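You operate a simulated robot arm through the tools that you are given. There is no shell and no other tool. Be economical: measure what you need, move in short steps, check, and stop when the job is done.

The job below is to be done with a simulated two-armed robot. You get a single attempt, and the scene is never put back.

JOB
On the top of the white chest, fold the purple towel in half.

It is judged by the outcome, as a careful person would: the job done as asked, and still so three seconds after it is handed in. It fails if anything else is knocked over, pushed out of place, dropped, spilled or broken. Flat cloth is picked up by pressing the open fingertips on it (5 to 10 N) and closing them slowly along it; thin cloth reads only 2 to 8 mm in the jaws.

ROBOT AND FRAMES
Two 7-joint arms with two-finger parallel grippers on one trunk, on a base that drives. Base frame: it is fixed to the floor where the robot stands at the start and does not move with it; the origin is under the middle of the robot, x ahead of it, y to its left, z up. Lengths are in mm, angles in rad, forces in N, time in s.
The left shoulder is at the start at [70, 163, 1170], the right one opposite. With the tool pointing down near the work surface each hand reaches from about 400 to 880 mm from the robot's upright axis, wherever it stands, measured 20 degrees to its own side. Places, roughly: top of the white chest [600, -100, 1000]. Payload 3.43 kg a hand.
The tool frame of a hand sits at the grasp point between the pads (the TCP): z along the fingers, y along the line on which they close. The tips reach 34 mm beyond it. The gripper opens to 128 mm. The fingers are 24 mm wide and 12 mm thick; the gripper's body (48 by 130 mm) begins 96 mm behind the TCP.
Orientation is that of the tool frame in the base frame, as a unit quaternion [w, x, y, z]. With the fingers straight down and closing along the base's y, the tool's x points along the base's -x, its y along +y and its z along -z.

CONTROLS
- The arms move only by the tool play_rows. It takes "left_targets", "right_targets" or both (then of equal length, played together; a hand with none holds still); each is a list of rows, each a list of 7 numbers: the shift along the tool's x, y, z in mm, then the turn, a rotation vector about the tool's x, y, z in rad, then the closure, from 0 (fully open) to 1 (shut). In form: [[dx, dy, dz, wx, wy, wz, jaw], ...]. A call has 1 to 20 rows; each row is the pose to reach, as a shift and turn from the pose commanded when the call began, along the tool's axes at that moment. A row lasts 0.2 s, in which the tool goes at most 50 mm and 0.15 rad; a call with a longer step from one row to the next is refused whole, and so is a gripper value outside its range. Where a pose cannot be reached the arm comes as near as it can. A force on the tool above 40 N (or 10 N above the force at the start of the call, whichever is more), or a blocked arm, ends the call early, and 0.2 s more pass. The fingers move at their own pace (about 153 mm/s each) and stop on an object; they squeeze with about 38 N. The grip force told is the motor's: it shows also when the fingers shut on nothing. Time passes only in rows, and 0.2 s behind the last, so rows that repeat a pose let the fingers close. The reply holds the time, the measured pose of the TCP, the force on the tool along the base axes, the opening and the grip force, in the units named above and with some noise, with the torque about the TCP (base axes, N m) and any sound that the robot's microphone picked up.
- Cameras (640 x 400 px; columns grow to the right, rows downward): "scene" is now at [134.8, -22.9, 1395.7]; the picture's right is [-0.25, -0.97, 0.00], its down [-0.58, 0.15, -0.80] and it looks along [0.78, -0.20, -0.60] (base axes); focal length 253 px, centre (320, 200). "left" rides on the left gripper at [76, 11, -160] in its tool frame; the picture's right is [-0.15, 0.99, 0.00], its down [-0.88, -0.13, -0.46] and it looks along [-0.45, -0.07, 0.89] (tool axes); focal length 234 px, centre (320, 200). "right" rides on the right gripper at [76, -11, -160] in its tool frame; the picture's right is [0.15, 0.99, 0.00], its down [-0.88, 0.13, -0.46] and it looks along [-0.45, 0.07, 0.89] (tool axes); focal length 234 px, centre (320, 200). There is no depth. A picture from a camera that has moved, and an enlarged one, comes with that camera's place and axes in the base frame and with its lens.
- grab_frame(camera): a new picture of that camera. It takes no simulated time.
- raise_lower(by): slides the trunk up (or, below 0, down) by that many mm; the arms and the scene camera ride with it, the base frame stays. It gives what a move gives, with no picture.
- drive_base(legs): drives the robot by 1 to 6 legs, each [ahead, left, turn to the left] in mm, mm and rad, along the robot's own axes; the way and the turn of a leg run together, so that a leg with both is an arc; at most 1500 mm and 3.142 rad a leg. The arms and the cameras ride along, it lands a little off, and it stops where it bumps. It gives what a move gives.
- head_to(pan, tilt): turns the head with the scene camera to pan (to the left, within 1.501 rad either way) and tilt (down, from -0.506 to 1.204), counted from straight ahead of the robot. It gives what a move gives.
- inspect(camera, box): a new picture of the part [left, top, right, bottom] of that camera's present view, enlarged. It takes no simulated time.
- finish_job(): hands the job in; it is judged then, once.

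Go step by step. Nothing tells you exact positions but the pictures and the camera data: compare them with the known pose of the tool, close in by small moves and look again before you grip or let go. The budget is 120 turns and 92 pictures, counting those below and the enlarged ones. Unless the task says otherwise, let go and move clear before handing in, and close with one line.

The tools are called after "Request:" as name(argument=value, ...) on one line, values as JSON. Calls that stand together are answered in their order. play_rows: Moves the arms, as the interface text tells. Its arguments: {"type":"object","properties":{"left_targets":{"type":"array"},"right_targets":{"type":"array"}},"required":[]} The other tools are called the same way: raise_lower (by) slides the trunk up or down; drive_base (legs) drives the base; head_to (pan, tilt) turns the head that bears the scene camera; grab_frame (camera) takes a picture; inspect (camera, box) takes an enlarged picture of a part of a camera's view; finish_job () hands the job in.

At the start:

```text
t: 0.0
left_tcp_pos: [693.9, 34.0, 1098.6]
left_tool_rot: [0.0, -0.001, 1.0, 0.0]
left_contact_force: [-0.6, 0.3, -0.6]
left_torque: [0.01, 0.02, 0.04]
left_finger_gap: 128.0
left_finger_force: 0.0
right_tcp_pos: [418.0, -433.0, 1186.6]
right_tool_rot: [0.0, 0.0, 1.0, 0.0]
right_contact_force: [-0.4, 0.6, -0.5]
right_torque: [0.02, 0.02, 0.01]
right_finger_gap: 127.9
right_finger_force: 0.2
trunk travel left (down, up): [-650.0, 290.0]
robot x, y, heading: [-0.0, 1.3, 0.0]
head pan, tilt: [-0.257, 0.641]
```

scene: 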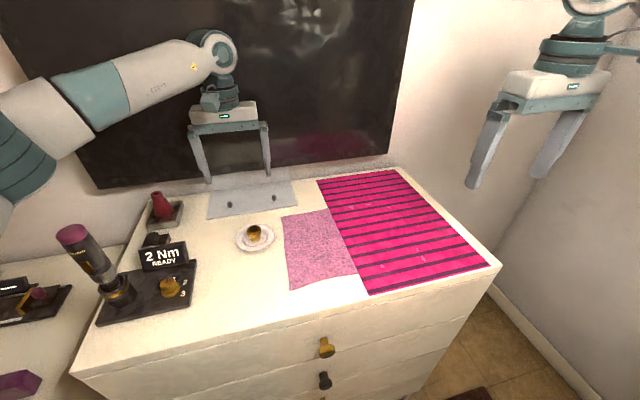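
right: 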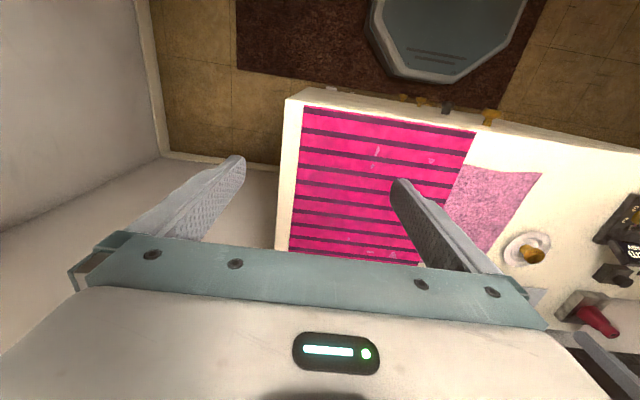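
left: 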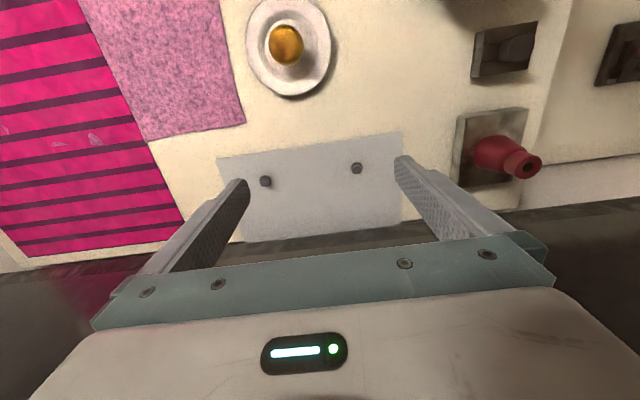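

I see two cloths on the chest, a striped magenta one and a smaller speckled pink-purple one that meets it. I'll take enlarged views to decide which is the towel.

Request:
inspect(camera="scene", box=[220, 150, 520, 340])

Request:
inspect(camera="right", box=[270, 80, 590, 280])

Request:
inspect(camera="left", box=[0, 0, 320, 270])

```text
2.11 times, centred on (370, 245) of scene
camera zoom: at [134.8, -22.9, 1395.7], right [-0.25, -0.97, 0.0], down [-0.58, 0.15, -0.8], along [0.78, -0.2, -0.6], focal length 533 px, centre (215, 105)
```

zoom: 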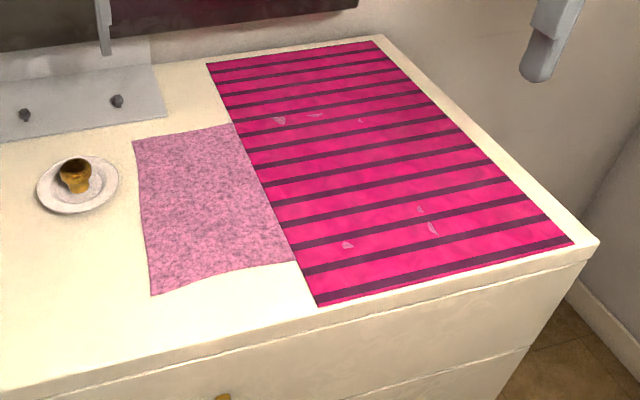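

```text
2.00 times, centred on (430, 180) of right
camera zoom: at [342.7, -443.6, 1348.0], right [-0.15, 0.99, 0.0], down [0.88, 0.13, 0.46], along [0.45, 0.07, -0.89], focal length 468 px, centre (100, 240)
```

zoom: 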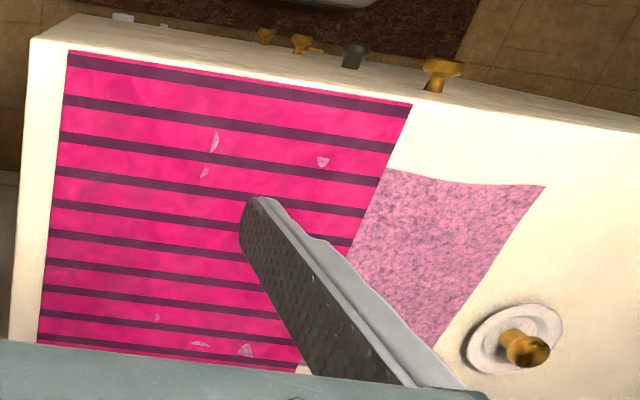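

```text
1.48 times, centred on (160, 135) of left
camera zoom: at [619.2, 43.3, 1259.3], right [0.15, 0.99, 0.0], down [0.88, -0.13, 0.46], along [0.45, -0.07, -0.89], focal length 347 px, centre (557, 296)
```

zoom: 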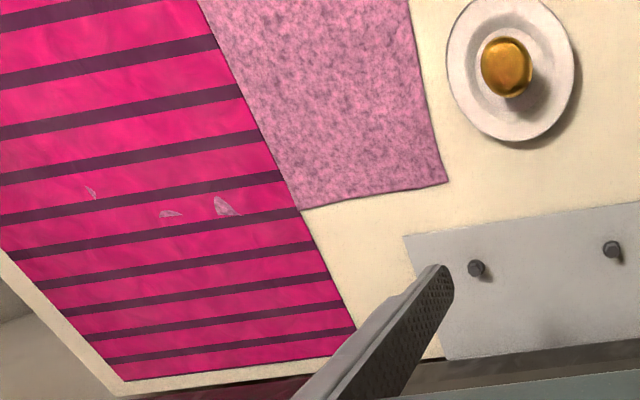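

The patches showing through the striped mat line up with the edges of the speckled towel. I take the towel to span x 433–650 and y -45 to about -345 at z≈960, with its right half under or in the mat. I'll lift the left hand a bit, bring the right hand in, then look at the mat and towel edge more closely.

Request:
play_rows(right_targets=[[0, 40, 0, 0, 0, 0, 0], [0, 80, 10, 0, 0, 0, 0.3], [0, 120, 25, 0, 0, 0, 0.5], [0, 160, 40, 0, 0, 0, 0.6], [0, 200, 60, 0, 0, 0, 0.6], [0, 233, 80, 0, 0, 0, 0.6], [0, 253, 87, 0, 0, 0, 0.6]], left_targets=[[0, 0, -10, 0, 0, 0, 0], [0, 0, -20, 0, 0, 0, 0.3], [0, 0, -30, 0, 0, 0, 0.5], [0, 0, -40, 0, 0, 0, 0.6], [0, 0, -50, 0, 0, 0, 0.6], [0, 0, -50, 0, 0, 0, 0.6], [0, 0, -50, 0, 0, 0, 0.6]])

Request:
grab_frame(camera="right")

Request:
grab_frame(camera="scene")

```text
t: 1.6
left_tcp_pos: [695.4, 34.5, 1148.3]
left_tool_rot: [-0.001, 0.0, 1.0, 0.001]
left_contact_force: [-0.4, 0.7, -0.4]
left_torque: [-0.03, 0.05, 0.04]
left_finger_gap: 51.0
left_finger_force: 0.0
right_tcp_pos: [417.5, -177.8, 1100.6]
right_tool_rot: [0.0, 0.0, 1.0, 0.001]
right_contact_force: [0.9, 0.3, 0.4]
right_torque: [0.01, 0.01, 0.0]
right_finger_gap: 51.3
right_finger_force: 0.1
trunk travel left (down, up): [-650.0, 290.0]
robot x, y, heading: [-1.3, -0.7, -0.0]
head pan, tilt: [-0.257, 0.641]
```

```text
85 pictures are left
camera right: at [343.0, -189.3, 1261.3], right [-0.15, 0.99, 0.0], down [0.88, 0.13, 0.46], along [0.45, 0.07, -0.89], focal length 234 px, centre (320, 200)
```

right: 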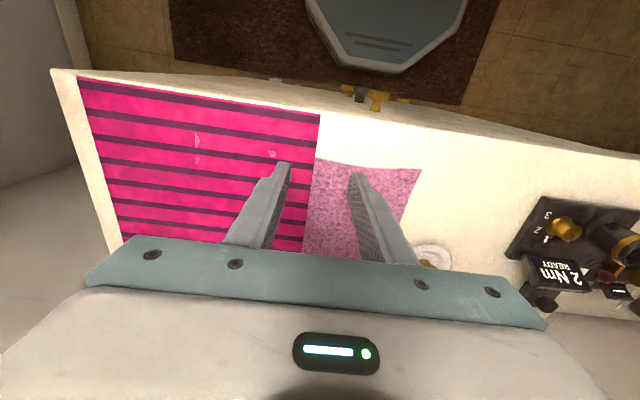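

```text
84 pictures are left
camera scene: at [135.4, -22.4, 1395.6], right [-0.25, -0.97, 0.0], down [-0.58, 0.15, -0.8], along [0.78, -0.2, -0.6], focal length 253 px, centre (320, 200)
```

scene: 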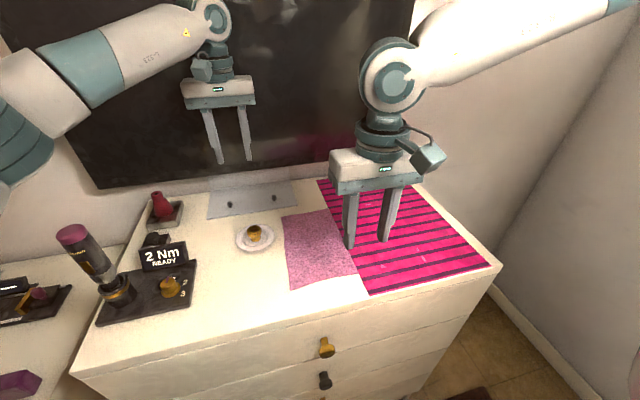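

The forearms stay high and outward. I'll turn the base about 0.25 rad to the right so the left hand can reach the far side of the towel.

Request:
drive_base(legs=[[0, 0, -0.25]])

Request:
head_to(pan=-0.05, tilt=0.75)

Request:
grab_frame(camera="scene")

```text
t: 2.9
left_tcp_pos: [681.5, -137.7, 1148.4]
left_tool_rot: [0.0, 0.125, 0.992, 0.0]
left_contact_force: [0.2, 0.2, -0.2]
left_torque: [-0.02, 0.01, 0.0]
left_finger_gap: 51.0
left_finger_force: 0.1
right_tcp_pos: [359.8, -275.9, 1100.2]
right_tool_rot: [0.0, 0.125, 0.992, -0.001]
right_contact_force: [0.5, 0.2, -0.3]
right_torque: [0.03, 0.0, 0.0]
right_finger_gap: 51.2
right_finger_force: 0.1
trunk travel left (down, up): [-650.0, 290.0]
robot x, y, heading: [-0.1, -0.5, -0.245]
head pan, tilt: [-0.257, 0.641]
```

```text
t: 3.6
left_tcp_pos: [681.2, -138.4, 1149.1]
left_tool_rot: [0.0, 0.124, 0.992, 0.0]
left_contact_force: [-0.1, 0.2, 0.0]
left_torque: [-0.02, -0.03, -0.03]
left_finger_gap: 51.4
left_finger_force: 0.0
right_tcp_pos: [360.6, -277.4, 1101.4]
right_tool_rot: [0.0, 0.124, 0.992, 0.0]
right_contact_force: [0.0, -0.4, 0.4]
right_torque: [-0.03, 0.02, 0.0]
right_finger_gap: 51.2
right_finger_force: 0.1
trunk travel left (down, up): [-650.0, 290.0]
robot x, y, heading: [-3.4, 1.3, -0.249]
head pan, tilt: [-0.051, 0.75]
```

```text
83 pictures are left
camera scene: at [128.1, -37.8, 1386.4], right [-0.3, -0.96, 0.0], down [-0.65, 0.2, -0.73], along [0.7, -0.22, -0.68], focal length 253 px, centre (320, 200)
```

scene: 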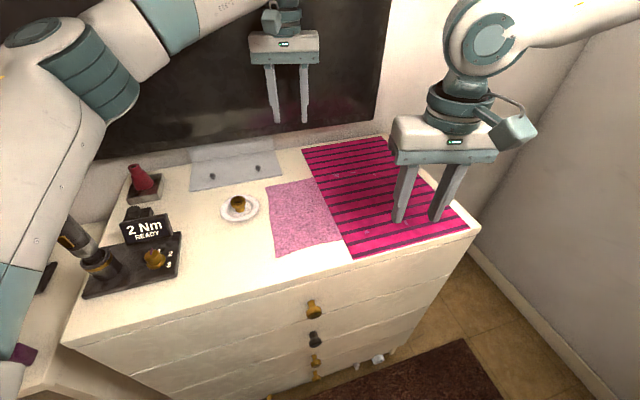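

Everything is clear so far. Next I'll square up both tools and bring them to hover above the towel's two left corners.

Request:
play_rows(left_targets=[[13, 10, 0, 0, 0, -0.06, 0.6], [26, 20, 10, 0, 0, -0.12, 0.6], [39, 30, 20, 0, 0, -0.18, 0.6], [52, 42, 40, 0, 0, -0.249, 0.6], [63.7, 51.9, 60, 0, 0, -0.249, 0.6], [63.7, 51.9, 60, 0, 0, -0.249, 0.6], [63.7, 51.9, 60, 0, 0, -0.249, 0.6]], right_targets=[[-5, 40, 0, 0, 0, -0.06, 0.6], [-10, 80, 0, 0, 0, -0.12, 0.6], [-16, 120, 0, 0, 0, -0.18, 0.6], [-22, 160, 0, 0, 0, -0.249, 0.6], [-28, 200, 0, 0, 0, -0.249, 0.6], [-33.6, 230.7, 10, 0, 0, -0.249, 0.6], [-33.6, 230.7, 20, 0, 0, -0.249, 0.6]])

Request:
grab_frame(camera="right")

Request:
grab_frame(camera="left")

Request:
grab_frame(camera="scene")

```text
t: 5.2
left_tcp_pos: [633.0, -71.7, 1088.0]
left_tool_rot: [0.001, 0.0, 1.0, 0.001]
left_contact_force: [1.0, -0.3, 0.3]
left_torque: [-0.03, 0.02, -0.01]
left_finger_gap: 51.1
left_finger_force: 0.2
right_tcp_pos: [397.4, -214.3, 1080.5]
right_tool_rot: [0.001, 0.001, 1.0, 0.001]
right_contact_force: [0.7, 0.2, 0.5]
right_torque: [-0.02, 0.02, 0.04]
right_finger_gap: 51.4
right_finger_force: 0.0
right hand out of reach, approached as far as the arm can: row 2, 3, 4, 5, 6, 7
trunk travel left (down, up): [-650.0, 290.0]
robot x, y, heading: [-2.1, 0.8, -0.25]
head pan, tilt: [-0.051, 0.75]
```

```text
82 pictures are left
camera right: at [322.6, -225.3, 1240.9], right [-0.14, 0.99, 0.0], down [0.88, 0.13, 0.46], along [0.45, 0.07, -0.89], focal length 234 px, centre (320, 200)
```

right: 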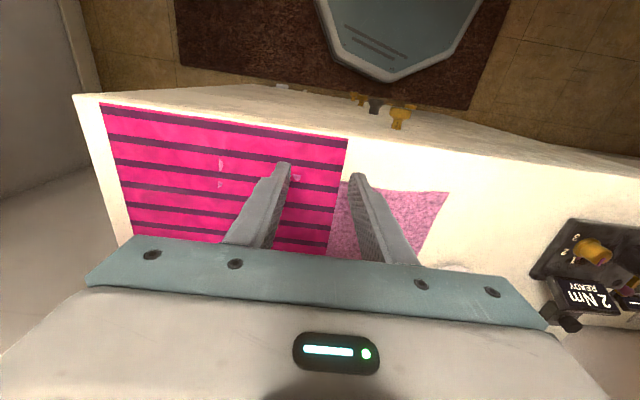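

```text
81 pictures are left
camera left: at [557.7, -62.3, 1248.9], right [0.15, 0.99, 0.0], down [0.88, -0.13, 0.46], along [0.45, -0.07, -0.89], focal length 234 px, centre (320, 200)
```

left: 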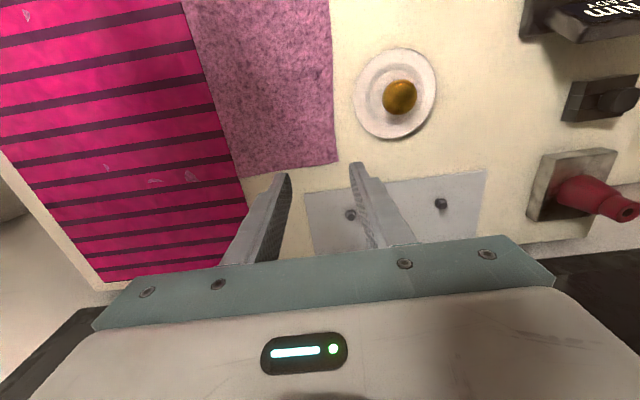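

```text
80 pictures are left
camera scene: at [128.5, -37.2, 1386.3], right [-0.3, -0.96, 0.0], down [-0.65, 0.2, -0.73], along [0.7, -0.22, -0.68], focal length 253 px, centre (320, 200)
```

scene: 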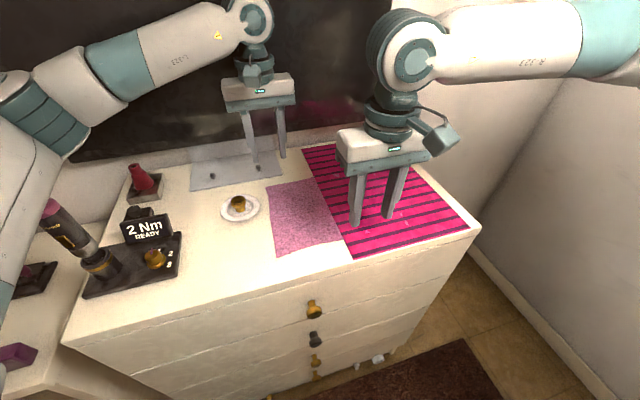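

The left hand is in place. The right hand stalled against its near limit, so I'll route it further ahead before going across.

Request:
play_rows(right_targets=[[-30, 0, 0, 0, 0, 0, 0.6], [-70, 10, 0, 0, 0, 0, 0.6], [-100, 30, 0, 0, 0, 0, 0.6], [-100, 60, 0, 0, 0, 0, 0.6], [-100, 90, 0, 0, 0, 0, 0.6], [-90, 120, 0, 0, 0, 0, 0.6], [-75, 150, 0, 0, 0, 0, 0.6], [-75, 150, 0, 0, 0, 0, 0.6]])

```text
t: 7.0
left_tcp_pos: [632.5, -72.1, 1088.0]
left_tool_rot: [0.0, 0.0, 1.0, 0.001]
left_contact_force: [-0.1, 0.0, 0.9]
left_torque: [0.03, -0.03, -0.01]
left_finger_gap: 51.1
left_finger_force: 0.1
right_tcp_pos: [410.1, -220.5, 1092.4]
right_tool_rot: [0.0, 0.0, 1.0, 0.001]
right_contact_force: [-0.7, 0.6, 0.3]
right_torque: [0.0, -0.01, 0.0]
right_finger_gap: 51.2
right_finger_force: 0.0
right hand out of reach, approached as far as the arm can: row 1, 2, 3, 4, 5, 6, 7, 8
trunk travel left (down, up): [-650.0, 290.0]
robot x, y, heading: [0.2, 1.8, -0.252]
head pan, tilt: [-0.051, 0.75]
```

The right hand hardly moved, so its commanded pose may not match where it actually is. I'll send a small probe move back to its own side to check.

Request:
play_rows(right_targets=[[0, -40, 0, 0, 0, 0, 0.6], [0, -80, 0, 0, 0, 0, 0.6]])

```text
t: 7.6
left_tcp_pos: [631.2, -72.6, 1088.9]
left_tool_rot: [0.0, 0.001, 1.0, 0.0]
left_contact_force: [-0.6, 0.4, -0.3]
left_torque: [-0.03, -0.01, -0.03]
left_finger_gap: 51.2
left_finger_force: 0.0
right_tcp_pos: [408.8, -299.8, 1094.1]
right_tool_rot: [0.0, 0.0, 1.0, 0.001]
right_contact_force: [0.1, -0.4, -0.6]
right_torque: [-0.03, -0.05, 0.01]
right_finger_gap: 51.2
right_finger_force: 0.0
trunk travel left (down, up): [-650.0, 290.0]
robot x, y, heading: [0.7, -3.8, -0.249]
head pan, tilt: [-0.051, 0.75]
```

Commands are relative to the pose actually reached. I'll try further ahead first and then across, to learn where the limit is.

Request:
play_rows(right_targets=[[-40, 0, 0, 0, 0, 0.12, 0.6], [-80, 0, 0, 0, 0, 0.25, 0.6], [-110, 30, 0, 0, 0, 0.35, 0.6], [-110, 70, 0, 0, 0, 0.35, 0.6], [-110, 110, 0, 0, 0, 0.35, 0.6]])

Request:
play_rows(right_targets=[[0, 40, 0, 0, 0, 0, 0.6], [0, 80, 0, 0, 0, 0, 0.6]])

```text
t: 8.8
left_tcp_pos: [633.0, -74.2, 1088.5]
left_tool_rot: [0.0, 0.0, 1.0, 0.0]
left_contact_force: [1.8, 0.2, 0.5]
left_torque: [0.0, 0.02, 0.01]
left_finger_gap: 51.2
left_finger_force: 0.1
right_tcp_pos: [500.1, -269.5, 1091.7]
right_tool_rot: [0.0, 0.175, 0.985, 0.001]
right_contact_force: [0.1, 0.6, -0.8]
right_torque: [-0.02, -0.02, 0.05]
right_finger_gap: 51.4
right_finger_force: 0.1
right hand out of reach, approached as far as the arm can: row 3, 4, 5
trunk travel left (down, up): [-650.0, 290.0]
robot x, y, heading: [-0.8, -1.6, -0.247]
head pan, tilt: [-0.051, 0.75]
```

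```text
t: 9.4
left_tcp_pos: [632.3, -71.2, 1088.5]
left_tool_rot: [0.0, 0.0, 1.0, -0.001]
left_contact_force: [-0.6, -0.1, -0.8]
left_torque: [0.04, 0.04, -0.02]
left_finger_gap: 51.4
left_finger_force: 0.1
right_tcp_pos: [501.3, -269.9, 1090.9]
right_tool_rot: [0.0, 0.175, 0.985, 0.001]
right_contact_force: [-0.5, 0.4, -0.1]
right_torque: [-0.05, -0.01, 0.02]
right_finger_gap: 51.1
right_finger_force: 0.0
right hand out of reach, approached as far as the arm can: row 1, 2
trunk travel left (down, up): [-650.0, 290.0]
robot x, y, heading: [-2.4, 0.3, -0.255]
head pan, tilt: [-0.051, 0.75]
```

The limit might be clearance between the two arms rather than reach. To test it, I'll move the left hand up and away and try the right hand again.

Request:
play_rows(left_targets=[[0, 30, -30, 0, 0, 0, 0.6], [0, 70, -60, 0, 0, 0, 0.6], [0, 110, -80, 0, 0, 0, 0.6], [0, 150, -80, 0, 0, 0, 0.6], [0, 190, -80, 0, 0, 0, 0.6], [0, 220, -80, 0, 0, 0, 0.6]])

Request:
play_rows(right_targets=[[0, 40, 0, 0, 0, 0, 0.6], [0, 80, 0, 0, 0, 0, 0.6], [0, 120, 0, 0, 0, 0, 0.6], [0, 160, 0, 0, 0, 0, 0.6]])

```text
t: 10.8
left_tcp_pos: [633.4, 148.9, 1168.0]
left_tool_rot: [0.0, 0.002, 1.0, 0.0]
left_contact_force: [0.3, -0.1, 0.1]
left_torque: [-0.02, 0.04, 0.01]
left_finger_gap: 51.1
left_finger_force: 0.0
right_tcp_pos: [499.0, -267.9, 1091.4]
right_tool_rot: [0.0, 0.174, 0.985, 0.0]
right_contact_force: [0.4, 0.8, -0.6]
right_torque: [-0.02, 0.02, -0.03]
right_finger_gap: 51.2
right_finger_force: 0.1
trunk travel left (down, up): [-650.0, 290.0]
robot x, y, heading: [2.1, 5.0, -0.259]
head pan, tilt: [-0.051, 0.75]
```

```text
t: 11.8
left_tcp_pos: [634.2, 149.2, 1169.8]
left_tool_rot: [0.0, 0.001, 1.0, 0.0]
left_contact_force: [0.1, 0.6, 0.6]
left_torque: [0.0, 0.0, -0.01]
left_finger_gap: 51.2
left_finger_force: 0.1
right_tcp_pos: [499.1, -268.3, 1091.7]
right_tool_rot: [0.0, 0.174, 0.985, 0.001]
right_contact_force: [-0.8, 0.3, 0.0]
right_torque: [0.02, 0.02, 0.01]
right_finger_gap: 51.2
right_finger_force: 0.0
right hand out of reach, approached as far as the arm can: row 1, 2, 3, 4
trunk travel left (down, up): [-650.0, 290.0]
robot x, y, heading: [-1.6, 1.7, -0.25]
head pan, tilt: [-0.051, 0.75]
```

It isn't clearance. The right arm stops at a fixed bearing of about -14° from straight ahead. I'll test whether it can cross over when it is extended further out.

Request:
play_rows(right_targets=[[-35, 7, 0, 0, 0, 0, 0.6], [-70, 14, 0, 0, 0, 0, 0.6], [-105, 21, 0, 0, 0, 0, 0.6], [-140, 27, 0, 0, 0, 0, 0.6], [-140, 65, 0, 0, 0, 0, 0.6], [-138, 105, 0, 0, 0, 0, 0.6], [-136, 150, 0, 0, 0, 0, 0.6]])

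Request:
grab_frame(camera="scene")

```text
t: 13.4
left_tcp_pos: [633.1, 148.4, 1169.7]
left_tool_rot: [0.0, 0.0, 1.0, 0.001]
left_contact_force: [-0.4, 1.1, -0.1]
left_torque: [0.01, 0.01, 0.01]
left_finger_gap: 51.1
left_finger_force: 0.0
right_tcp_pos: [540.0, -305.4, 1089.0]
right_tool_rot: [0.002, 0.174, 0.985, 0.003]
right_contact_force: [0.4, -0.3, 0.3]
right_torque: [-0.03, 0.02, 0.03]
right_finger_gap: 50.9
right_finger_force: 0.0
right hand out of reach, approached as far as the arm can: row 1, 2, 3, 4, 5, 6, 7
trunk travel left (down, up): [-650.0, 290.0]
robot x, y, heading: [-2.4, 1.5, -0.247]
head pan, tilt: [-0.051, 0.75]
```

```text
79 pictures are left
camera scene: at [127.8, -36.9, 1386.4], right [-0.3, -0.96, 0.0], down [-0.65, 0.2, -0.73], along [0.7, -0.22, -0.68], focal length 253 px, centre (320, 200)
```

scene: 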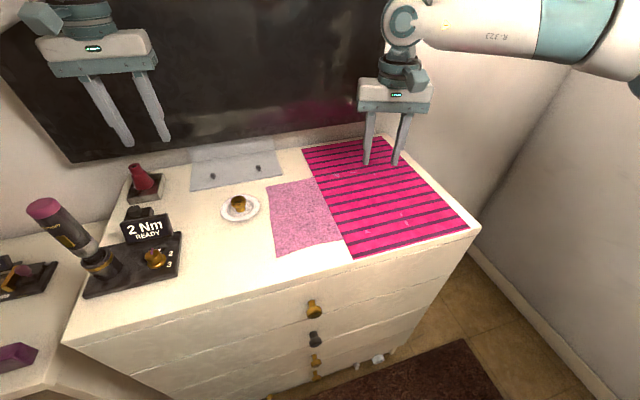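

It rides along a limit curve, and earlier a more positive tool yaw let it cross further. I'll turn the right tool counter-clockwise, then try crossing again.

Request:
play_rows(right_targets=[[9, -1, 0, 0, 0, -0.14, 0.6], [18, -2, 0, 0, 0, -0.28, 0.6], [27, -3, 0, 0, 0, -0.42, 0.6], [36, -4, 0, 0, 0, -0.56, 0.6], [45, -5, 0, 0, 0, -0.7, 0.6], [54, -6, 0, 0, 0, -0.84, 0.6], [61.5, -6.5, 0, 0, 0, -0.98, 0.6], [69, 25, 0, 0, 0, -0.98, 0.6], [77, 60, 0, 0, 0, -0.98, 0.6], [84, 95, 0, 0, 0, -0.98, 0.6], [91, 132, 0, 0, 0, -0.98, 0.6]])

```text
t: 15.8
left_tcp_pos: [635.5, 148.6, 1168.6]
left_tool_rot: [-0.001, 0.0, 1.0, 0.0]
left_contact_force: [0.1, -0.6, -0.1]
left_torque: [0.0, -0.01, -0.01]
left_finger_gap: 51.1
left_finger_force: 0.0
right_tcp_pos: [486.5, -262.0, 1086.2]
right_tool_rot: [0.0, -0.31, 0.951, 0.0]
right_contact_force: [-0.2, 0.2, 0.5]
right_torque: [0.03, -0.01, -0.01]
right_finger_gap: 51.1
right_finger_force: 0.1
right hand out of reach, approached as far as the arm can: row 9, 10, 11
trunk travel left (down, up): [-650.0, 290.0]
robot x, y, heading: [0.4, 2.7, -0.25]
head pan, tilt: [-0.051, 0.75]
```

The same bearing limit applies whatever the yaw. I'll probe how far the left arm can cross, since it is the mirror image and has already been at +3°.

Request:
play_rows(left_targets=[[0, -45, 20, 0, 0, 0, 0.6], [0, -90, 40, 0, 0, 0, 0.6], [0, -135, 60, 0, 0, 0, 0.6], [0, -180, 70, 0, 0, 0, 0.6], [0, -225, 70, 0, 0, 0, 0.6], [0, -270, 70, 0, 0, 0, 0.6], [0, -310, 70, 0, 0, 0, 0.6], [0, -350, 70, 0, 0, 0, 0.6]])

```text
t: 17.6
left_tcp_pos: [631.0, -204.9, 1099.4]
left_tool_rot: [0.001, 0.0, 1.0, 0.001]
left_contact_force: [0.2, -0.5, 0.2]
left_torque: [0.03, -0.02, -0.01]
left_finger_gap: 51.1
left_finger_force: 0.0
right_tcp_pos: [484.7, -263.6, 1086.9]
right_tool_rot: [0.0, -0.31, 0.951, 0.002]
right_contact_force: [0.1, -0.5, -0.6]
right_torque: [0.06, -0.02, 0.0]
right_finger_gap: 51.0
right_finger_force: 0.0
trunk travel left (down, up): [-650.0, 290.0]
robot x, y, heading: [-0.8, 0.8, -0.25]
head pan, tilt: [-0.051, 0.75]
```

Request:
play_rows(left_targets=[[0, -40, 0, 0, 0, 0, 0.6], [0, -80, -20, 0, 0, 0, 0.6], [0, -120, -30, 0, 0, 0, 0.6]])

Request:
grab_frame(camera="scene")

```text
t: 18.4
left_tcp_pos: [631.0, -325.2, 1129.1]
left_tool_rot: [0.0, 0.001, 1.0, 0.0]
left_contact_force: [-0.1, -0.4, 0.6]
left_torque: [0.0, 0.0, 0.01]
left_finger_gap: 51.2
left_finger_force: 0.1
right_tcp_pos: [482.7, -263.4, 1086.6]
right_tool_rot: [0.001, -0.31, 0.951, 0.002]
right_contact_force: [-0.6, -1.0, 0.3]
right_torque: [0.02, 0.01, -0.02]
right_finger_gap: 51.3
right_finger_force: 0.1
trunk travel left (down, up): [-650.0, 290.0]
robot x, y, heading: [-3.2, 0.7, -0.25]
head pan, tilt: [-0.051, 0.75]
```

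```text
78 pictures are left
camera scene: at [125.8, -40.6, 1386.4], right [-0.3, -0.96, 0.0], down [-0.65, 0.2, -0.73], along [0.7, -0.21, -0.68], focal length 253 px, centre (320, 200)
```

scene: 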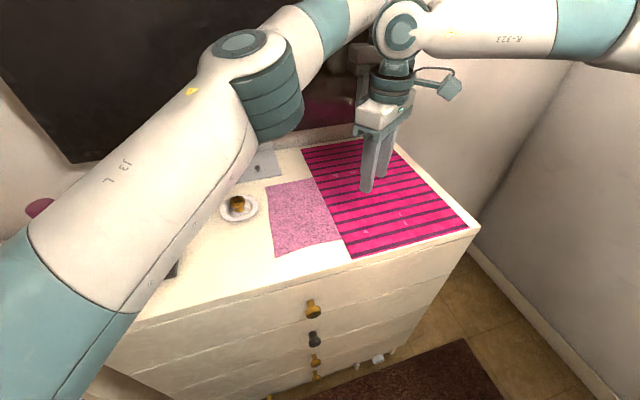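

The left arm crosses freely, so the right arm is just in a poor elbow posture. I'll bring the left hand back, turn the base to heading 0, and stretch the right arm far ahead on its own side to change that posture.

Request:
play_rows(left_targets=[[0, 45, -20, 0, 0, 0, 0.6], [0, 90, -20, 0, 0, 0, 0.6], [0, 135, -20, 0, 0, 0, 0.6], [0, 180, -20, 0, 0, 0, 0.6], [0, 225, -20, 0, 0, 0, 0.6], [0, 270, -20, 0, 0, 0, 0.6], [0, 315, -20, 0, 0, 0, 0.6], [0, 360, -20, 0, 0, 0, 0.6], [0, 400, -30, 0, 0, 0, 0.6]])

Request:
play_rows(right_targets=[[0, -20, -15, 0, 0, 0.13, 0.6], [0, -40, -30, 0, 0, 0.26, 0.6], [0, -50, -40, 0, 0, 0.39, 0.6], [0, -60, -50, 0, 0, 0.52, 0.6], [0, -60, -60, 0, 0, 0.63, 0.6]])

Request:
drive_base(legs=[[0, 0, 0.25]])

```text
t: 20.4
left_tcp_pos: [630.3, 79.8, 1158.7]
left_tool_rot: [0.0, 0.001, 1.0, 0.0]
left_contact_force: [0.2, -0.6, -1.1]
left_torque: [-0.01, -0.02, -0.02]
left_finger_gap: 51.2
left_finger_force: 0.1
right_tcp_pos: [483.3, -260.5, 1088.1]
right_tool_rot: [0.0, -0.31, 0.951, -0.001]
right_contact_force: [-0.6, 0.1, 0.1]
right_torque: [-0.05, -0.02, 0.01]
right_finger_gap: 51.3
right_finger_force: 0.0
trunk travel left (down, up): [-650.0, 290.0]
robot x, y, heading: [0.4, -1.8, -0.253]
head pan, tilt: [-0.051, 0.75]
```

```text
t: 21.6
left_tcp_pos: [632.6, 79.4, 1158.2]
left_tool_rot: [0.0, 0.0, 1.0, 0.001]
left_contact_force: [-0.6, 0.5, -0.5]
left_torque: [0.0, 0.01, 0.02]
left_finger_gap: 51.4
left_finger_force: 0.0
right_tcp_pos: [519.9, -309.3, 1148.9]
right_tool_rot: [-0.001, 0.002, 1.0, 0.0]
right_contact_force: [0.6, -1.1, 0.3]
right_torque: [0.01, -0.01, 0.0]
right_finger_gap: 51.1
right_finger_force: 0.1
trunk travel left (down, up): [-650.0, 290.0]
robot x, y, heading: [-1.1, -1.0, -0.251]
head pan, tilt: [-0.051, 0.75]
```

```text
t: 22.9
left_tcp_pos: [593.6, 232.8, 1157.5]
left_tool_rot: [0.0, -0.124, 0.992, 0.0]
left_contact_force: [-0.9, 0.1, 0.1]
left_torque: [0.04, 0.0, -0.01]
left_finger_gap: 50.9
left_finger_force: 0.1
right_tcp_pos: [580.6, -171.9, 1147.9]
right_tool_rot: [0.0, -0.124, 0.992, -0.001]
right_contact_force: [0.1, -0.2, -0.5]
right_torque: [-0.02, 0.04, 0.04]
right_finger_gap: 51.5
right_finger_force: 0.0
trunk travel left (down, up): [-650.0, 290.0]
robot x, y, heading: [0.6, 0.2, -0.002]
head pan, tilt: [-0.051, 0.75]
```

Request:
play_rows(right_targets=[[-5, -45, 0, 0, 0, 0.06, 0.6], [-15, -90, 0, 0, 0, 0.12, 0.6], [-30, -135, 0, 0, 0, 0.18, 0.6], [-45, -165, 0, 0, 0, 0.25, 0.6], [-57, -180, 0, 0, 0, 0.25, 0.6], [-65, -180, 0, 0, 0, 0.25, 0.6]])

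Request:
play_rows(right_targets=[[0, 45, 0, 0, 0, 0, 0.6], [0, 90, 0, 0, 0, 0, 0.6], [0, 135, 0, 0, 0, 0, 0.6], [0, 180, 0, 0, 0, 0, 0.6], [0, 220, 0, 0, 0, 0, 0.6]])

```text
t: 24.3
left_tcp_pos: [593.0, 231.7, 1158.1]
left_tool_rot: [0.0, -0.124, 0.992, 0.0]
left_contact_force: [-0.4, -0.4, -0.3]
left_torque: [0.0, 0.03, -0.03]
left_finger_gap: 51.2
left_finger_force: 0.1
right_tcp_pos: [688.8, -330.7, 1147.0]
right_tool_rot: [0.0, 0.0, 1.0, 0.0]
right_contact_force: [0.1, 0.7, -0.9]
right_torque: [-0.01, -0.01, 0.05]
right_finger_gap: 51.3
right_finger_force: 0.1
trunk travel left (down, up): [-650.0, 290.0]
robot x, y, heading: [0.7, 1.5, 0.001]
head pan, tilt: [-0.051, 0.75]
```

```text
t: 25.5
left_tcp_pos: [593.6, 233.3, 1158.5]
left_tool_rot: [0.0, -0.125, 0.992, 0.0]
left_contact_force: [-0.6, 0.3, -1.0]
left_torque: [0.0, 0.02, -0.02]
left_finger_gap: 51.2
left_finger_force: 0.1
right_tcp_pos: [640.1, -199.4, 1137.0]
right_tool_rot: [0.001, 0.001, 1.0, 0.001]
right_contact_force: [0.3, 0.5, -0.4]
right_torque: [0.02, 0.04, 0.0]
right_finger_gap: 51.0
right_finger_force: 0.0
right hand out of reach, approached as far as the arm can: row 2, 3, 4, 5
trunk travel left (down, up): [-650.0, 290.0]
robot x, y, heading: [-0.5, -0.9, 0.003]
head pan, tilt: [-0.051, 0.75]
```

Right arm limit confirmed at a bearing of about -17°. The left arm has no such limit, so I'll shift and turn the base until both corners suit both arms, grip, and then do the fold by driving the base sideways. First I'll raise the trunk and put the hands at their robot-relative grip places.

Request:
raise_lower(by=120)

Request:
play_rows(right_targets=[[40, 0, 0, 0, 0, -0.06, 0.6], [80, 0, 0, 0, 0, -0.12, 0.6], [120, 15, 0, 0, 0, -0.18, 0.6], [150, 30, 0, 0, 0, -0.24, 0.6], [154, 44, 0, 0, 0, -0.3, 0.6]])

Request:
play_rows(left_targets=[[0, -40, 0, 0, 0, 0, 0.6], [0, -80, 0, 0, 0, 0, 0.6], [0, -125, 0, 0, 0, 0, 0.6], [0, -170, 0, 0, 0, 0, 0.6], [5, -215, 0, 0, 0, 0, 0.6], [10, -260, 0, 0, 0, 0, 0.6], [14, -300, 0, 0, 0, -0.02, 0.6], [17, -337, 0, 0, 0, -0.05, 0.6]])

Request:
grab_frame(camera="scene")

```text
t: 27.0
left_tcp_pos: [594.3, 231.6, 1277.9]
left_tool_rot: [0.0, -0.124, 0.992, 0.0]
left_contact_force: [0.0, 0.0, -0.5]
left_torque: [-0.02, 0.01, 0.03]
left_finger_gap: 51.0
left_finger_force: 0.1
right_tcp_pos: [639.5, -199.4, 1256.3]
right_tool_rot: [0.0, 0.001, 1.0, 0.001]
right_contact_force: [0.1, 0.0, 0.1]
right_torque: [0.01, 0.03, -0.01]
right_finger_gap: 51.1
right_finger_force: 0.1
trunk travel left (down, up): [-770.0, 170.0]
robot x, y, heading: [-1.1, 1.0, 0.002]
head pan, tilt: [-0.051, 0.75]
```

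```text
t: 28.2
left_tcp_pos: [595.0, 232.3, 1277.7]
left_tool_rot: [-0.001, -0.125, 0.992, 0.001]
left_contact_force: [0.0, -0.4, 0.4]
left_torque: [-0.01, -0.01, 0.01]
left_finger_gap: 51.2
left_finger_force: 0.1
right_tcp_pos: [487.6, -156.0, 1255.9]
right_tool_rot: [0.001, -0.15, 0.989, 0.001]
right_contact_force: [-0.4, 0.5, 0.5]
right_torque: [0.0, 0.0, -0.05]
right_finger_gap: 51.4
right_finger_force: 0.1
trunk travel left (down, up): [-770.0, 170.0]
robot x, y, heading: [2.7, 0.6, -0.002]
head pan, tilt: [-0.051, 0.75]
```

```text
t: 30.0
left_tcp_pos: [660.5, -102.0, 1278.0]
left_tool_rot: [0.0, -0.15, 0.989, 0.001]
left_contact_force: [0.1, -0.2, -0.2]
left_torque: [0.03, -0.04, -0.02]
left_finger_gap: 51.3
left_finger_force: 0.0
right_tcp_pos: [486.8, -157.8, 1255.3]
right_tool_rot: [0.001, -0.148, 0.989, 0.002]
right_contact_force: [0.2, -0.2, 0.4]
right_torque: [0.04, -0.01, 0.02]
right_finger_gap: 51.0
right_finger_force: 0.0
trunk travel left (down, up): [-770.0, 170.0]
robot x, y, heading: [3.3, -3.7, -0.003]
head pan, tilt: [-0.051, 0.75]
```

```text
77 pictures are left
camera scene: at [133.1, -7.6, 1506.3], right [-0.05, -1.0, 0.0], down [-0.68, 0.04, -0.73], along [0.73, -0.04, -0.68], focal length 253 px, centre (320, 200)
```

scene: 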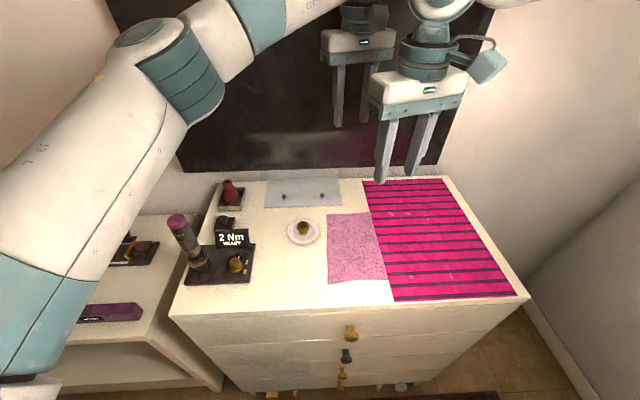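

Both postures are comfortable and high. Now I'll drive to about (31, 228) and turn to about -0.3.

Request:
drive_base(legs=[[28, 231, 0], [0, 0, -0.297]])

Request:
grab_frame(camera="scene")

Request:
grab_frame(camera="left")

Request:
grab_frame(camera="right")

```text
t: 32.7
left_tcp_pos: [630.6, -58.1, 1276.1]
left_tool_rot: [0.001, -0.001, 1.0, 0.0]
left_contact_force: [0.1, -0.2, 0.3]
left_torque: [-0.03, -0.01, -0.01]
left_finger_gap: 51.3
left_finger_force: 0.0
right_tcp_pos: [448.5, -62.0, 1256.6]
right_tool_rot: [0.0, -0.002, 1.0, 0.0]
right_contact_force: [-0.9, -0.7, -0.1]
right_torque: [-0.05, -0.03, 0.01]
right_finger_gap: 51.2
right_finger_force: 0.0
trunk travel left (down, up): [-770.0, 170.0]
robot x, y, heading: [28.3, 228.3, -0.298]
head pan, tilt: [-0.051, 0.75]
```

```text
76 pictures are left
camera scene: at [155.5, 186.6, 1506.3], right [-0.34, -0.94, 0.0], down [-0.64, 0.23, -0.73], along [0.69, -0.25, -0.68], focal length 253 px, centre (320, 200)
```

scene: 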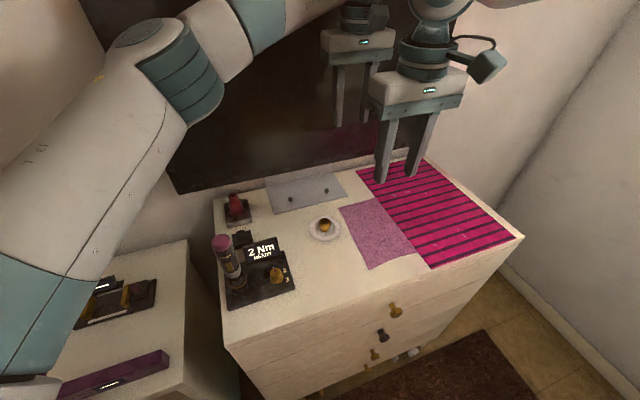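

```text
75 pictures are left
camera left: at [556.3, -48.8, 1437.9], right [0.14, 0.99, 0.0], down [0.88, -0.13, 0.46], along [0.45, -0.07, -0.89], focal length 234 px, centre (320, 200)
```

left: 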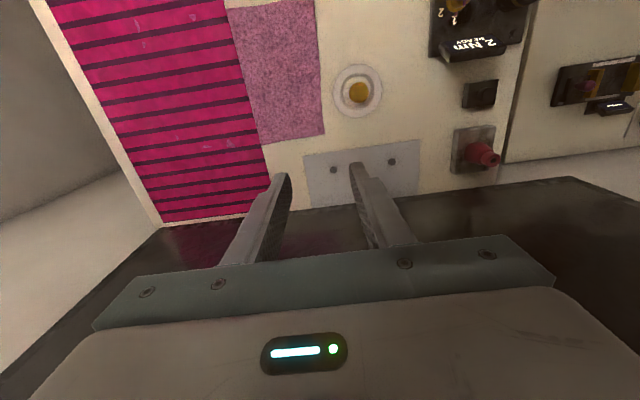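

```text
74 pictures are left
camera right: at [373.5, -72.8, 1417.2], right [-0.15, 0.99, 0.0], down [0.88, 0.13, 0.46], along [0.45, 0.07, -0.89], focal length 234 px, centre (320, 200)
```

right: 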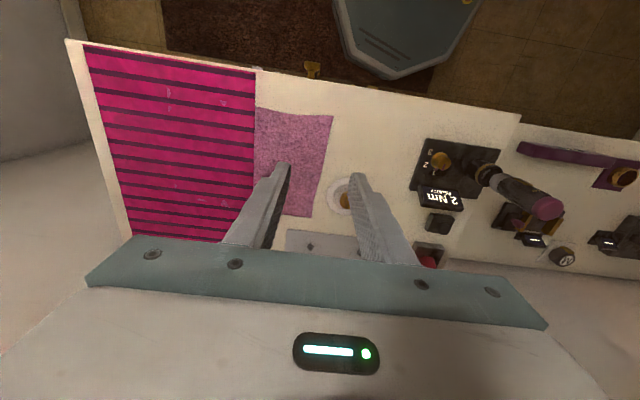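

The base landed as planned. I compute the corners at about (428, -41) and (651, -59), and the grip points are next. I'm lowering both hands to hover.

Request:
play_rows(left_targets=[[3, -10, 45, 0, 0, 0, 0.75], [6, -20, 90, 0, 0, 0, 0.75], [9, -30, 135, 0, 0, 0, 0.75], [9, -30, 175, 0, 0, 0, 0.75], [9, -30, 210, 0, 0, 0, 0.75], [9, -30, 236, 0, 0, 0, 0.75], [9, -30, 236, 0, 0, 0, 0.75]], right_targets=[[-3, -4, 45, 0, 0, 0, 0.75], [-6, -8, 90, 0, 0, 0, 0.75], [-9.5, -11, 130, 0, 0, 0, 0.75], [-9.5, -11, 165, 0, 0, 0, 0.75], [-9.5, -11, 195, 0, 0, 0, 0.75], [-9.5, -11, 216, 0, 0, 0, 0.75], [-9.5, -11, 216, 0, 0, 0, 0.75]])

Request:
grab_frame(camera="left")

Request:
grab_frame(camera="right")

Request:
grab_frame(camera="scene")

```text
t: 34.3
left_tcp_pos: [620.9, -88.8, 1040.9]
left_tool_rot: [0.001, -0.001, 1.0, 0.0]
left_contact_force: [0.5, 0.5, -0.3]
left_torque: [-0.02, -0.01, 0.0]
left_finger_gap: 32.0
left_finger_force: 0.1
right_tcp_pos: [456.9, -73.0, 1039.4]
right_tool_rot: [0.001, -0.001, 1.0, 0.001]
right_contact_force: [-0.1, -0.9, -0.5]
right_torque: [-0.02, -0.01, 0.0]
right_finger_gap: 32.4
right_finger_force: 0.0
trunk travel left (down, up): [-770.0, 170.0]
robot x, y, heading: [26.2, 231.0, -0.298]
head pan, tilt: [-0.051, 0.75]
```

```text
73 pictures are left
camera left: at [546.3, -79.5, 1201.7], right [0.14, 0.99, 0.0], down [0.88, -0.13, 0.46], along [0.45, -0.07, -0.89], focal length 234 px, centre (320, 200)
```

left: 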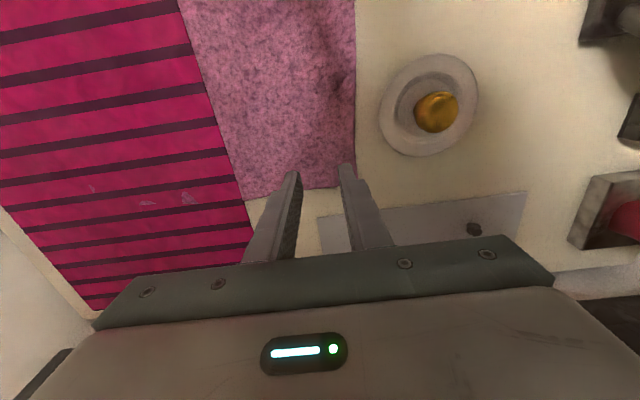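

```text
72 pictures are left
camera right: at [381.6, -83.2, 1200.3], right [-0.15, 0.99, 0.0], down [0.88, 0.13, 0.46], along [0.45, 0.07, -0.89], focal length 234 px, centre (320, 200)
```

right: 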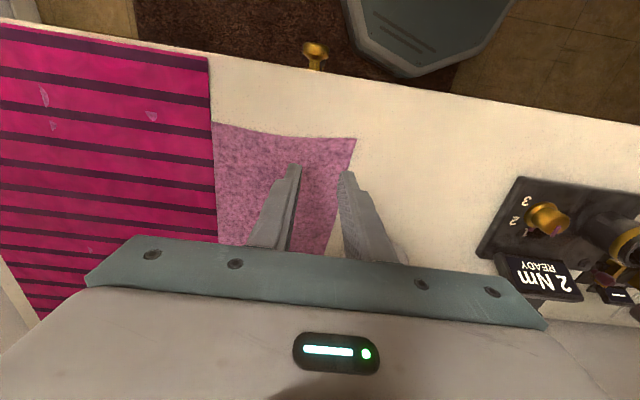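

```text
71 pictures are left
camera scene: at [154.7, 186.5, 1506.4], right [-0.34, -0.94, 0.0], down [-0.64, 0.23, -0.73], along [0.69, -0.25, -0.68], focal length 253 px, centre (320, 200)
```

scene: 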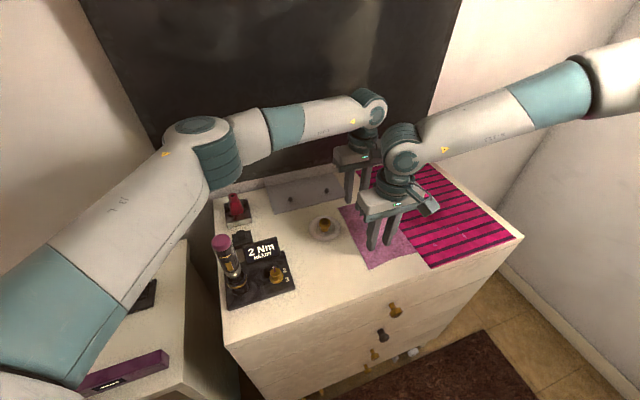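

The corners check out at (658, -57) and (428, -39). Now I'll descend to just above the cloth and feel for contact.

Request:
play_rows(left_targets=[[0, 0, 20, 0, 0, 0, 0.75], [0, 0, 35, 0, 0, 0, 0.75], [0, 0, 41, 0, 0, 0, 0.75], [0, 0, 41, 0, 0, 0, 0.75]], right_targets=[[0, 0, 20, 0, 0, 0, 0.75], [0, 0, 34, 0, 0, 0, 0.75], [0, 0, 40, 0, 0, 0, 0.75], [0, 0, 40, 0, 0, 0, 0.75]])

Request:
play_rows(left_targets=[[0, 0, 2, 0, 0, 0, 0.75], [0, 0, 4, 0, 0, 0, 0.75], [0, 0, 4, 0, 0, 0, 0.75]], right_targets=[[0, 0, 2, 0, 0, 0, 0.75], [0, 0, 4, 0, 0, 0, 0.75], [0, 0, 4, 0, 0, 0, 0.75]])

```text
t: 35.3
left_tcp_pos: [621.7, -88.4, 1000.0]
left_tool_rot: [0.0, -0.001, 1.0, -0.001]
left_contact_force: [-0.1, 0.0, 0.1]
left_torque: [-0.02, -0.02, -0.01]
left_finger_gap: 32.0
left_finger_force: 0.0
right_tcp_pos: [452.0, -81.4, 1009.6]
right_tool_rot: [0.001, -0.001, 1.0, 0.001]
right_contact_force: [0.2, 0.4, 0.3]
right_torque: [-0.02, 0.01, 0.02]
right_finger_gap: 32.1
right_finger_force: 0.1
right hand out of reach, approached as far as the arm can: row 1, 2, 3, 4
trunk travel left (down, up): [-770.0, 170.0]
robot x, y, heading: [27.6, 234.3, -0.295]
head pan, tilt: [-0.051, 0.75]
```

```text
t: 36.1
left_tcp_pos: [621.1, -88.5, 995.4]
left_tool_rot: [0.0, -0.001, 1.0, 0.0]
left_contact_force: [0.3, 0.4, -0.2]
left_torque: [0.0, 0.0, 0.04]
left_finger_gap: 32.0
left_finger_force: 0.1
right_tcp_pos: [450.9, -82.1, 1006.6]
right_tool_rot: [0.002, -0.001, 1.0, 0.003]
right_contact_force: [0.5, -0.1, -0.1]
right_torque: [0.0, -0.01, -0.01]
right_finger_gap: 32.0
right_finger_force: 0.0
trunk travel left (down, up): [-770.0, 170.0]
robot x, y, heading: [29.8, 226.3, -0.295]
head pan, tilt: [-0.051, 0.75]
```

The right arm meets its crossing limit when it is low. I'll lift, shift the base 40 mm further left, and bring the hands back over the corners.

Request:
play_rows(left_targets=[[0, 0, -25, 0, 0, 0, 0.75], [0, 0, -50, 0, 0, 0, 0.75]], right_targets=[[0, 0, -20, 0, 0, 0, 0.75], [0, -5, -40, 0, 0, 0, 0.75]])

Request:
drive_base(legs=[[-12, 40, 0]])

```text
t: 36.7
left_tcp_pos: [621.1, -88.2, 1045.4]
left_tool_rot: [0.0, -0.001, 1.0, 0.0]
left_contact_force: [-0.3, -0.3, -0.4]
left_torque: [0.03, -0.04, -0.03]
left_finger_gap: 31.9
left_finger_force: 0.1
right_tcp_pos: [450.7, -86.8, 1046.3]
right_tool_rot: [0.001, -0.001, 1.0, 0.0]
right_contact_force: [0.2, -0.9, -1.0]
right_torque: [-0.01, 0.01, 0.0]
right_finger_gap: 32.2
right_finger_force: 0.0
trunk travel left (down, up): [-770.0, 170.0]
robot x, y, heading: [27.8, 230.9, -0.3]
head pan, tilt: [-0.051, 0.75]
```

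```text
t: 37.6
left_tcp_pos: [621.5, -53.2, 1043.7]
left_tool_rot: [0.0, 0.001, 1.0, 0.002]
left_contact_force: [0.4, -0.4, -0.3]
left_torque: [0.06, -0.02, -0.01]
left_finger_gap: 32.0
left_finger_force: 0.0
right_tcp_pos: [452.3, -52.4, 1043.4]
right_tool_rot: [0.0, 0.001, 1.0, 0.004]
right_contact_force: [-0.6, -1.1, -0.4]
right_torque: [0.04, 0.02, -0.02]
right_finger_gap: 31.8
right_finger_force: 0.0
trunk travel left (down, up): [-770.0, 170.0]
robot x, y, heading: [30.4, 270.1, -0.302]
head pan, tilt: [-0.051, 0.75]
```

Request:
play_rows(left_targets=[[0, -18, 0, 0, 0, 0, 0.75], [0, -35, 0, 0, 0, 0, 0.75], [0, -35, 20, 0, 0, 0, 0.75], [0, -35, 40, 0, 0, 0, 0.75], [0, -35, 46, 0, 0, 0, 0.75], [0, -35, 46, 0, 0, 0, 0.75]], right_targets=[[-3, -10, 0, 0, 0, 0, 0.75], [-5, -21.5, 0, 0, 0, 0, 0.75], [-5, -21.5, 20, 0, 0, 0, 0.75], [-5, -21.5, 40, 0, 0, 0, 0.75], [-5, -21.5, 46, 0, 0, 0, 0.75], [-5, -21.5, 46, 0, 0, 0, 0.75]])

Request:
grab_frame(camera="right")

Request:
grab_frame(camera="left")

```text
t: 39.0
left_tcp_pos: [620.9, -83.0, 999.2]
left_tool_rot: [0.0, 0.0, 1.0, 0.0]
left_contact_force: [0.0, 0.2, 0.6]
left_torque: [-0.01, -0.01, 0.0]
left_finger_gap: 31.9
left_finger_force: 0.1
right_tcp_pos: [456.9, -67.8, 999.7]
right_tool_rot: [0.001, 0.0, 1.0, -0.001]
right_contact_force: [-0.5, 0.1, 0.0]
right_torque: [-0.02, 0.03, 0.0]
right_finger_gap: 32.0
right_finger_force: 0.1
trunk travel left (down, up): [-770.0, 170.0]
robot x, y, heading: [34.2, 268.2, -0.302]
head pan, tilt: [-0.051, 0.75]
```

```text
70 pictures are left
camera right: at [382.0, -79.7, 1160.0], right [-0.15, 0.99, 0.0], down [0.88, 0.13, 0.46], along [0.45, 0.07, -0.89], focal length 234 px, centre (320, 200)
```

right: 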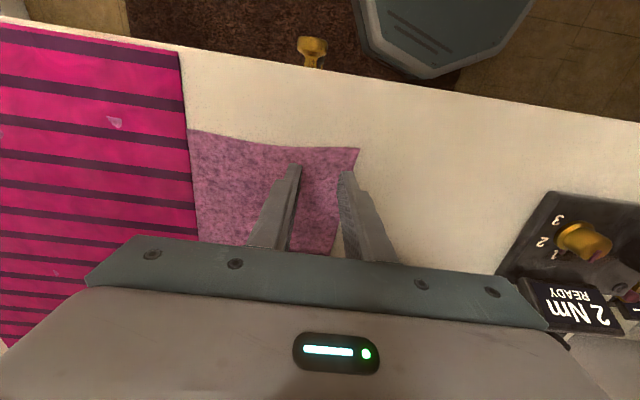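

```text
69 pictures are left
camera left: at [546.2, -73.7, 1160.8], right [0.15, 0.99, 0.0], down [0.88, -0.13, 0.46], along [0.45, -0.07, -0.89], focal length 234 px, centre (320, 200)
```

left: 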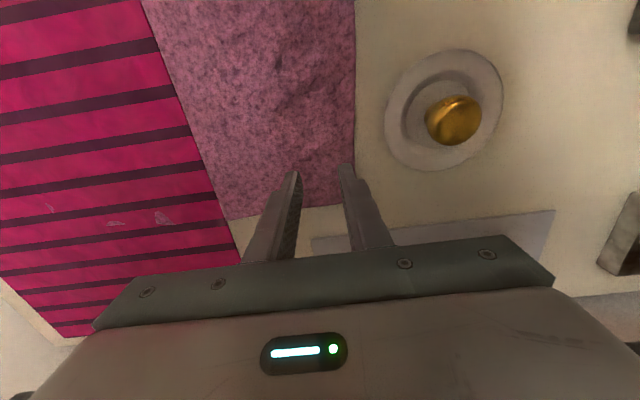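

Both hands are just above the cloth with the outer fingers at its edge. I'll move 6 mm inward and press down gently.

Request:
play_rows(left_targets=[[0, -6, 0, 0, 0, 0, 0.75], [0, -6, 3, 0, 0, 0, 0.75], [0, -6, 5, 0, 0, 0, 0.75], [0, -6, 5, 0, 0, 0, 0.75]], right_targets=[[0, -6, 0, 0, 0, 0, 0.75], [0, -6, 3, 0, 0, 0, 0.75], [0, -6, 5, 0, 0, 0, 0.75], [0, -6, 5, 0, 0, 0, 0.75]])

Request:
play_rows(left_targets=[[0, 0, 1, 0, 0, 0, 0.75], [0, 0, 2, 0, 0, 0, 0.75], [0, 0, 2, 0, 0, 0, 0.75]], right_targets=[[0, 0, 1, 0, 0, 0, 0.75], [0, 0, 2, 0, 0, 0, 0.75], [0, 0, 2, 0, 0, 0, 0.75]])

```text
t: 40.0
left_tcp_pos: [619.9, -89.2, 995.4]
left_tool_rot: [0.0, 0.001, 1.0, -0.001]
left_contact_force: [0.4, -0.8, 2.6]
left_torque: [0.05, 0.0, 0.0]
left_finger_gap: 31.7
left_finger_force: 0.0
right_tcp_pos: [456.3, -75.3, 996.1]
right_tool_rot: [0.002, 0.001, 1.0, 0.0]
right_contact_force: [1.0, -2.1, 13.5]
right_torque: [0.03, 0.04, -0.04]
right_finger_gap: 32.0
right_finger_force: 0.0
trunk travel left (down, up): [-770.0, 170.0]
robot x, y, heading: [29.2, 270.0, -0.3]
head pan, tilt: [-0.051, 0.75]
```

```text
t: 40.9
left_tcp_pos: [620.7, -89.7, 995.5]
left_tool_rot: [0.002, 0.0, 1.0, -0.001]
left_contact_force: [0.9, 1.6, 7.9]
left_torque: [0.21, 0.04, 0.01]
left_finger_gap: 32.2
left_finger_force: 0.1
right_tcp_pos: [457.2, -74.4, 995.5]
right_tool_rot: [0.005, 0.0, 1.0, 0.0]
right_contact_force: [-1.5, -0.5, 16.1]
right_torque: [0.06, 0.15, 0.01]
right_finger_gap: 31.7
right_finger_force: 0.1
trunk travel left (down, up): [-770.0, 170.0]
robot x, y, heading: [27.9, 267.3, -0.299]
head pan, tilt: [-0.051, 0.75]
stopped in row 3 (right hand): the force on the tool passed its limit (the readings are from after the stop); the commanded pose is now the measured one
```

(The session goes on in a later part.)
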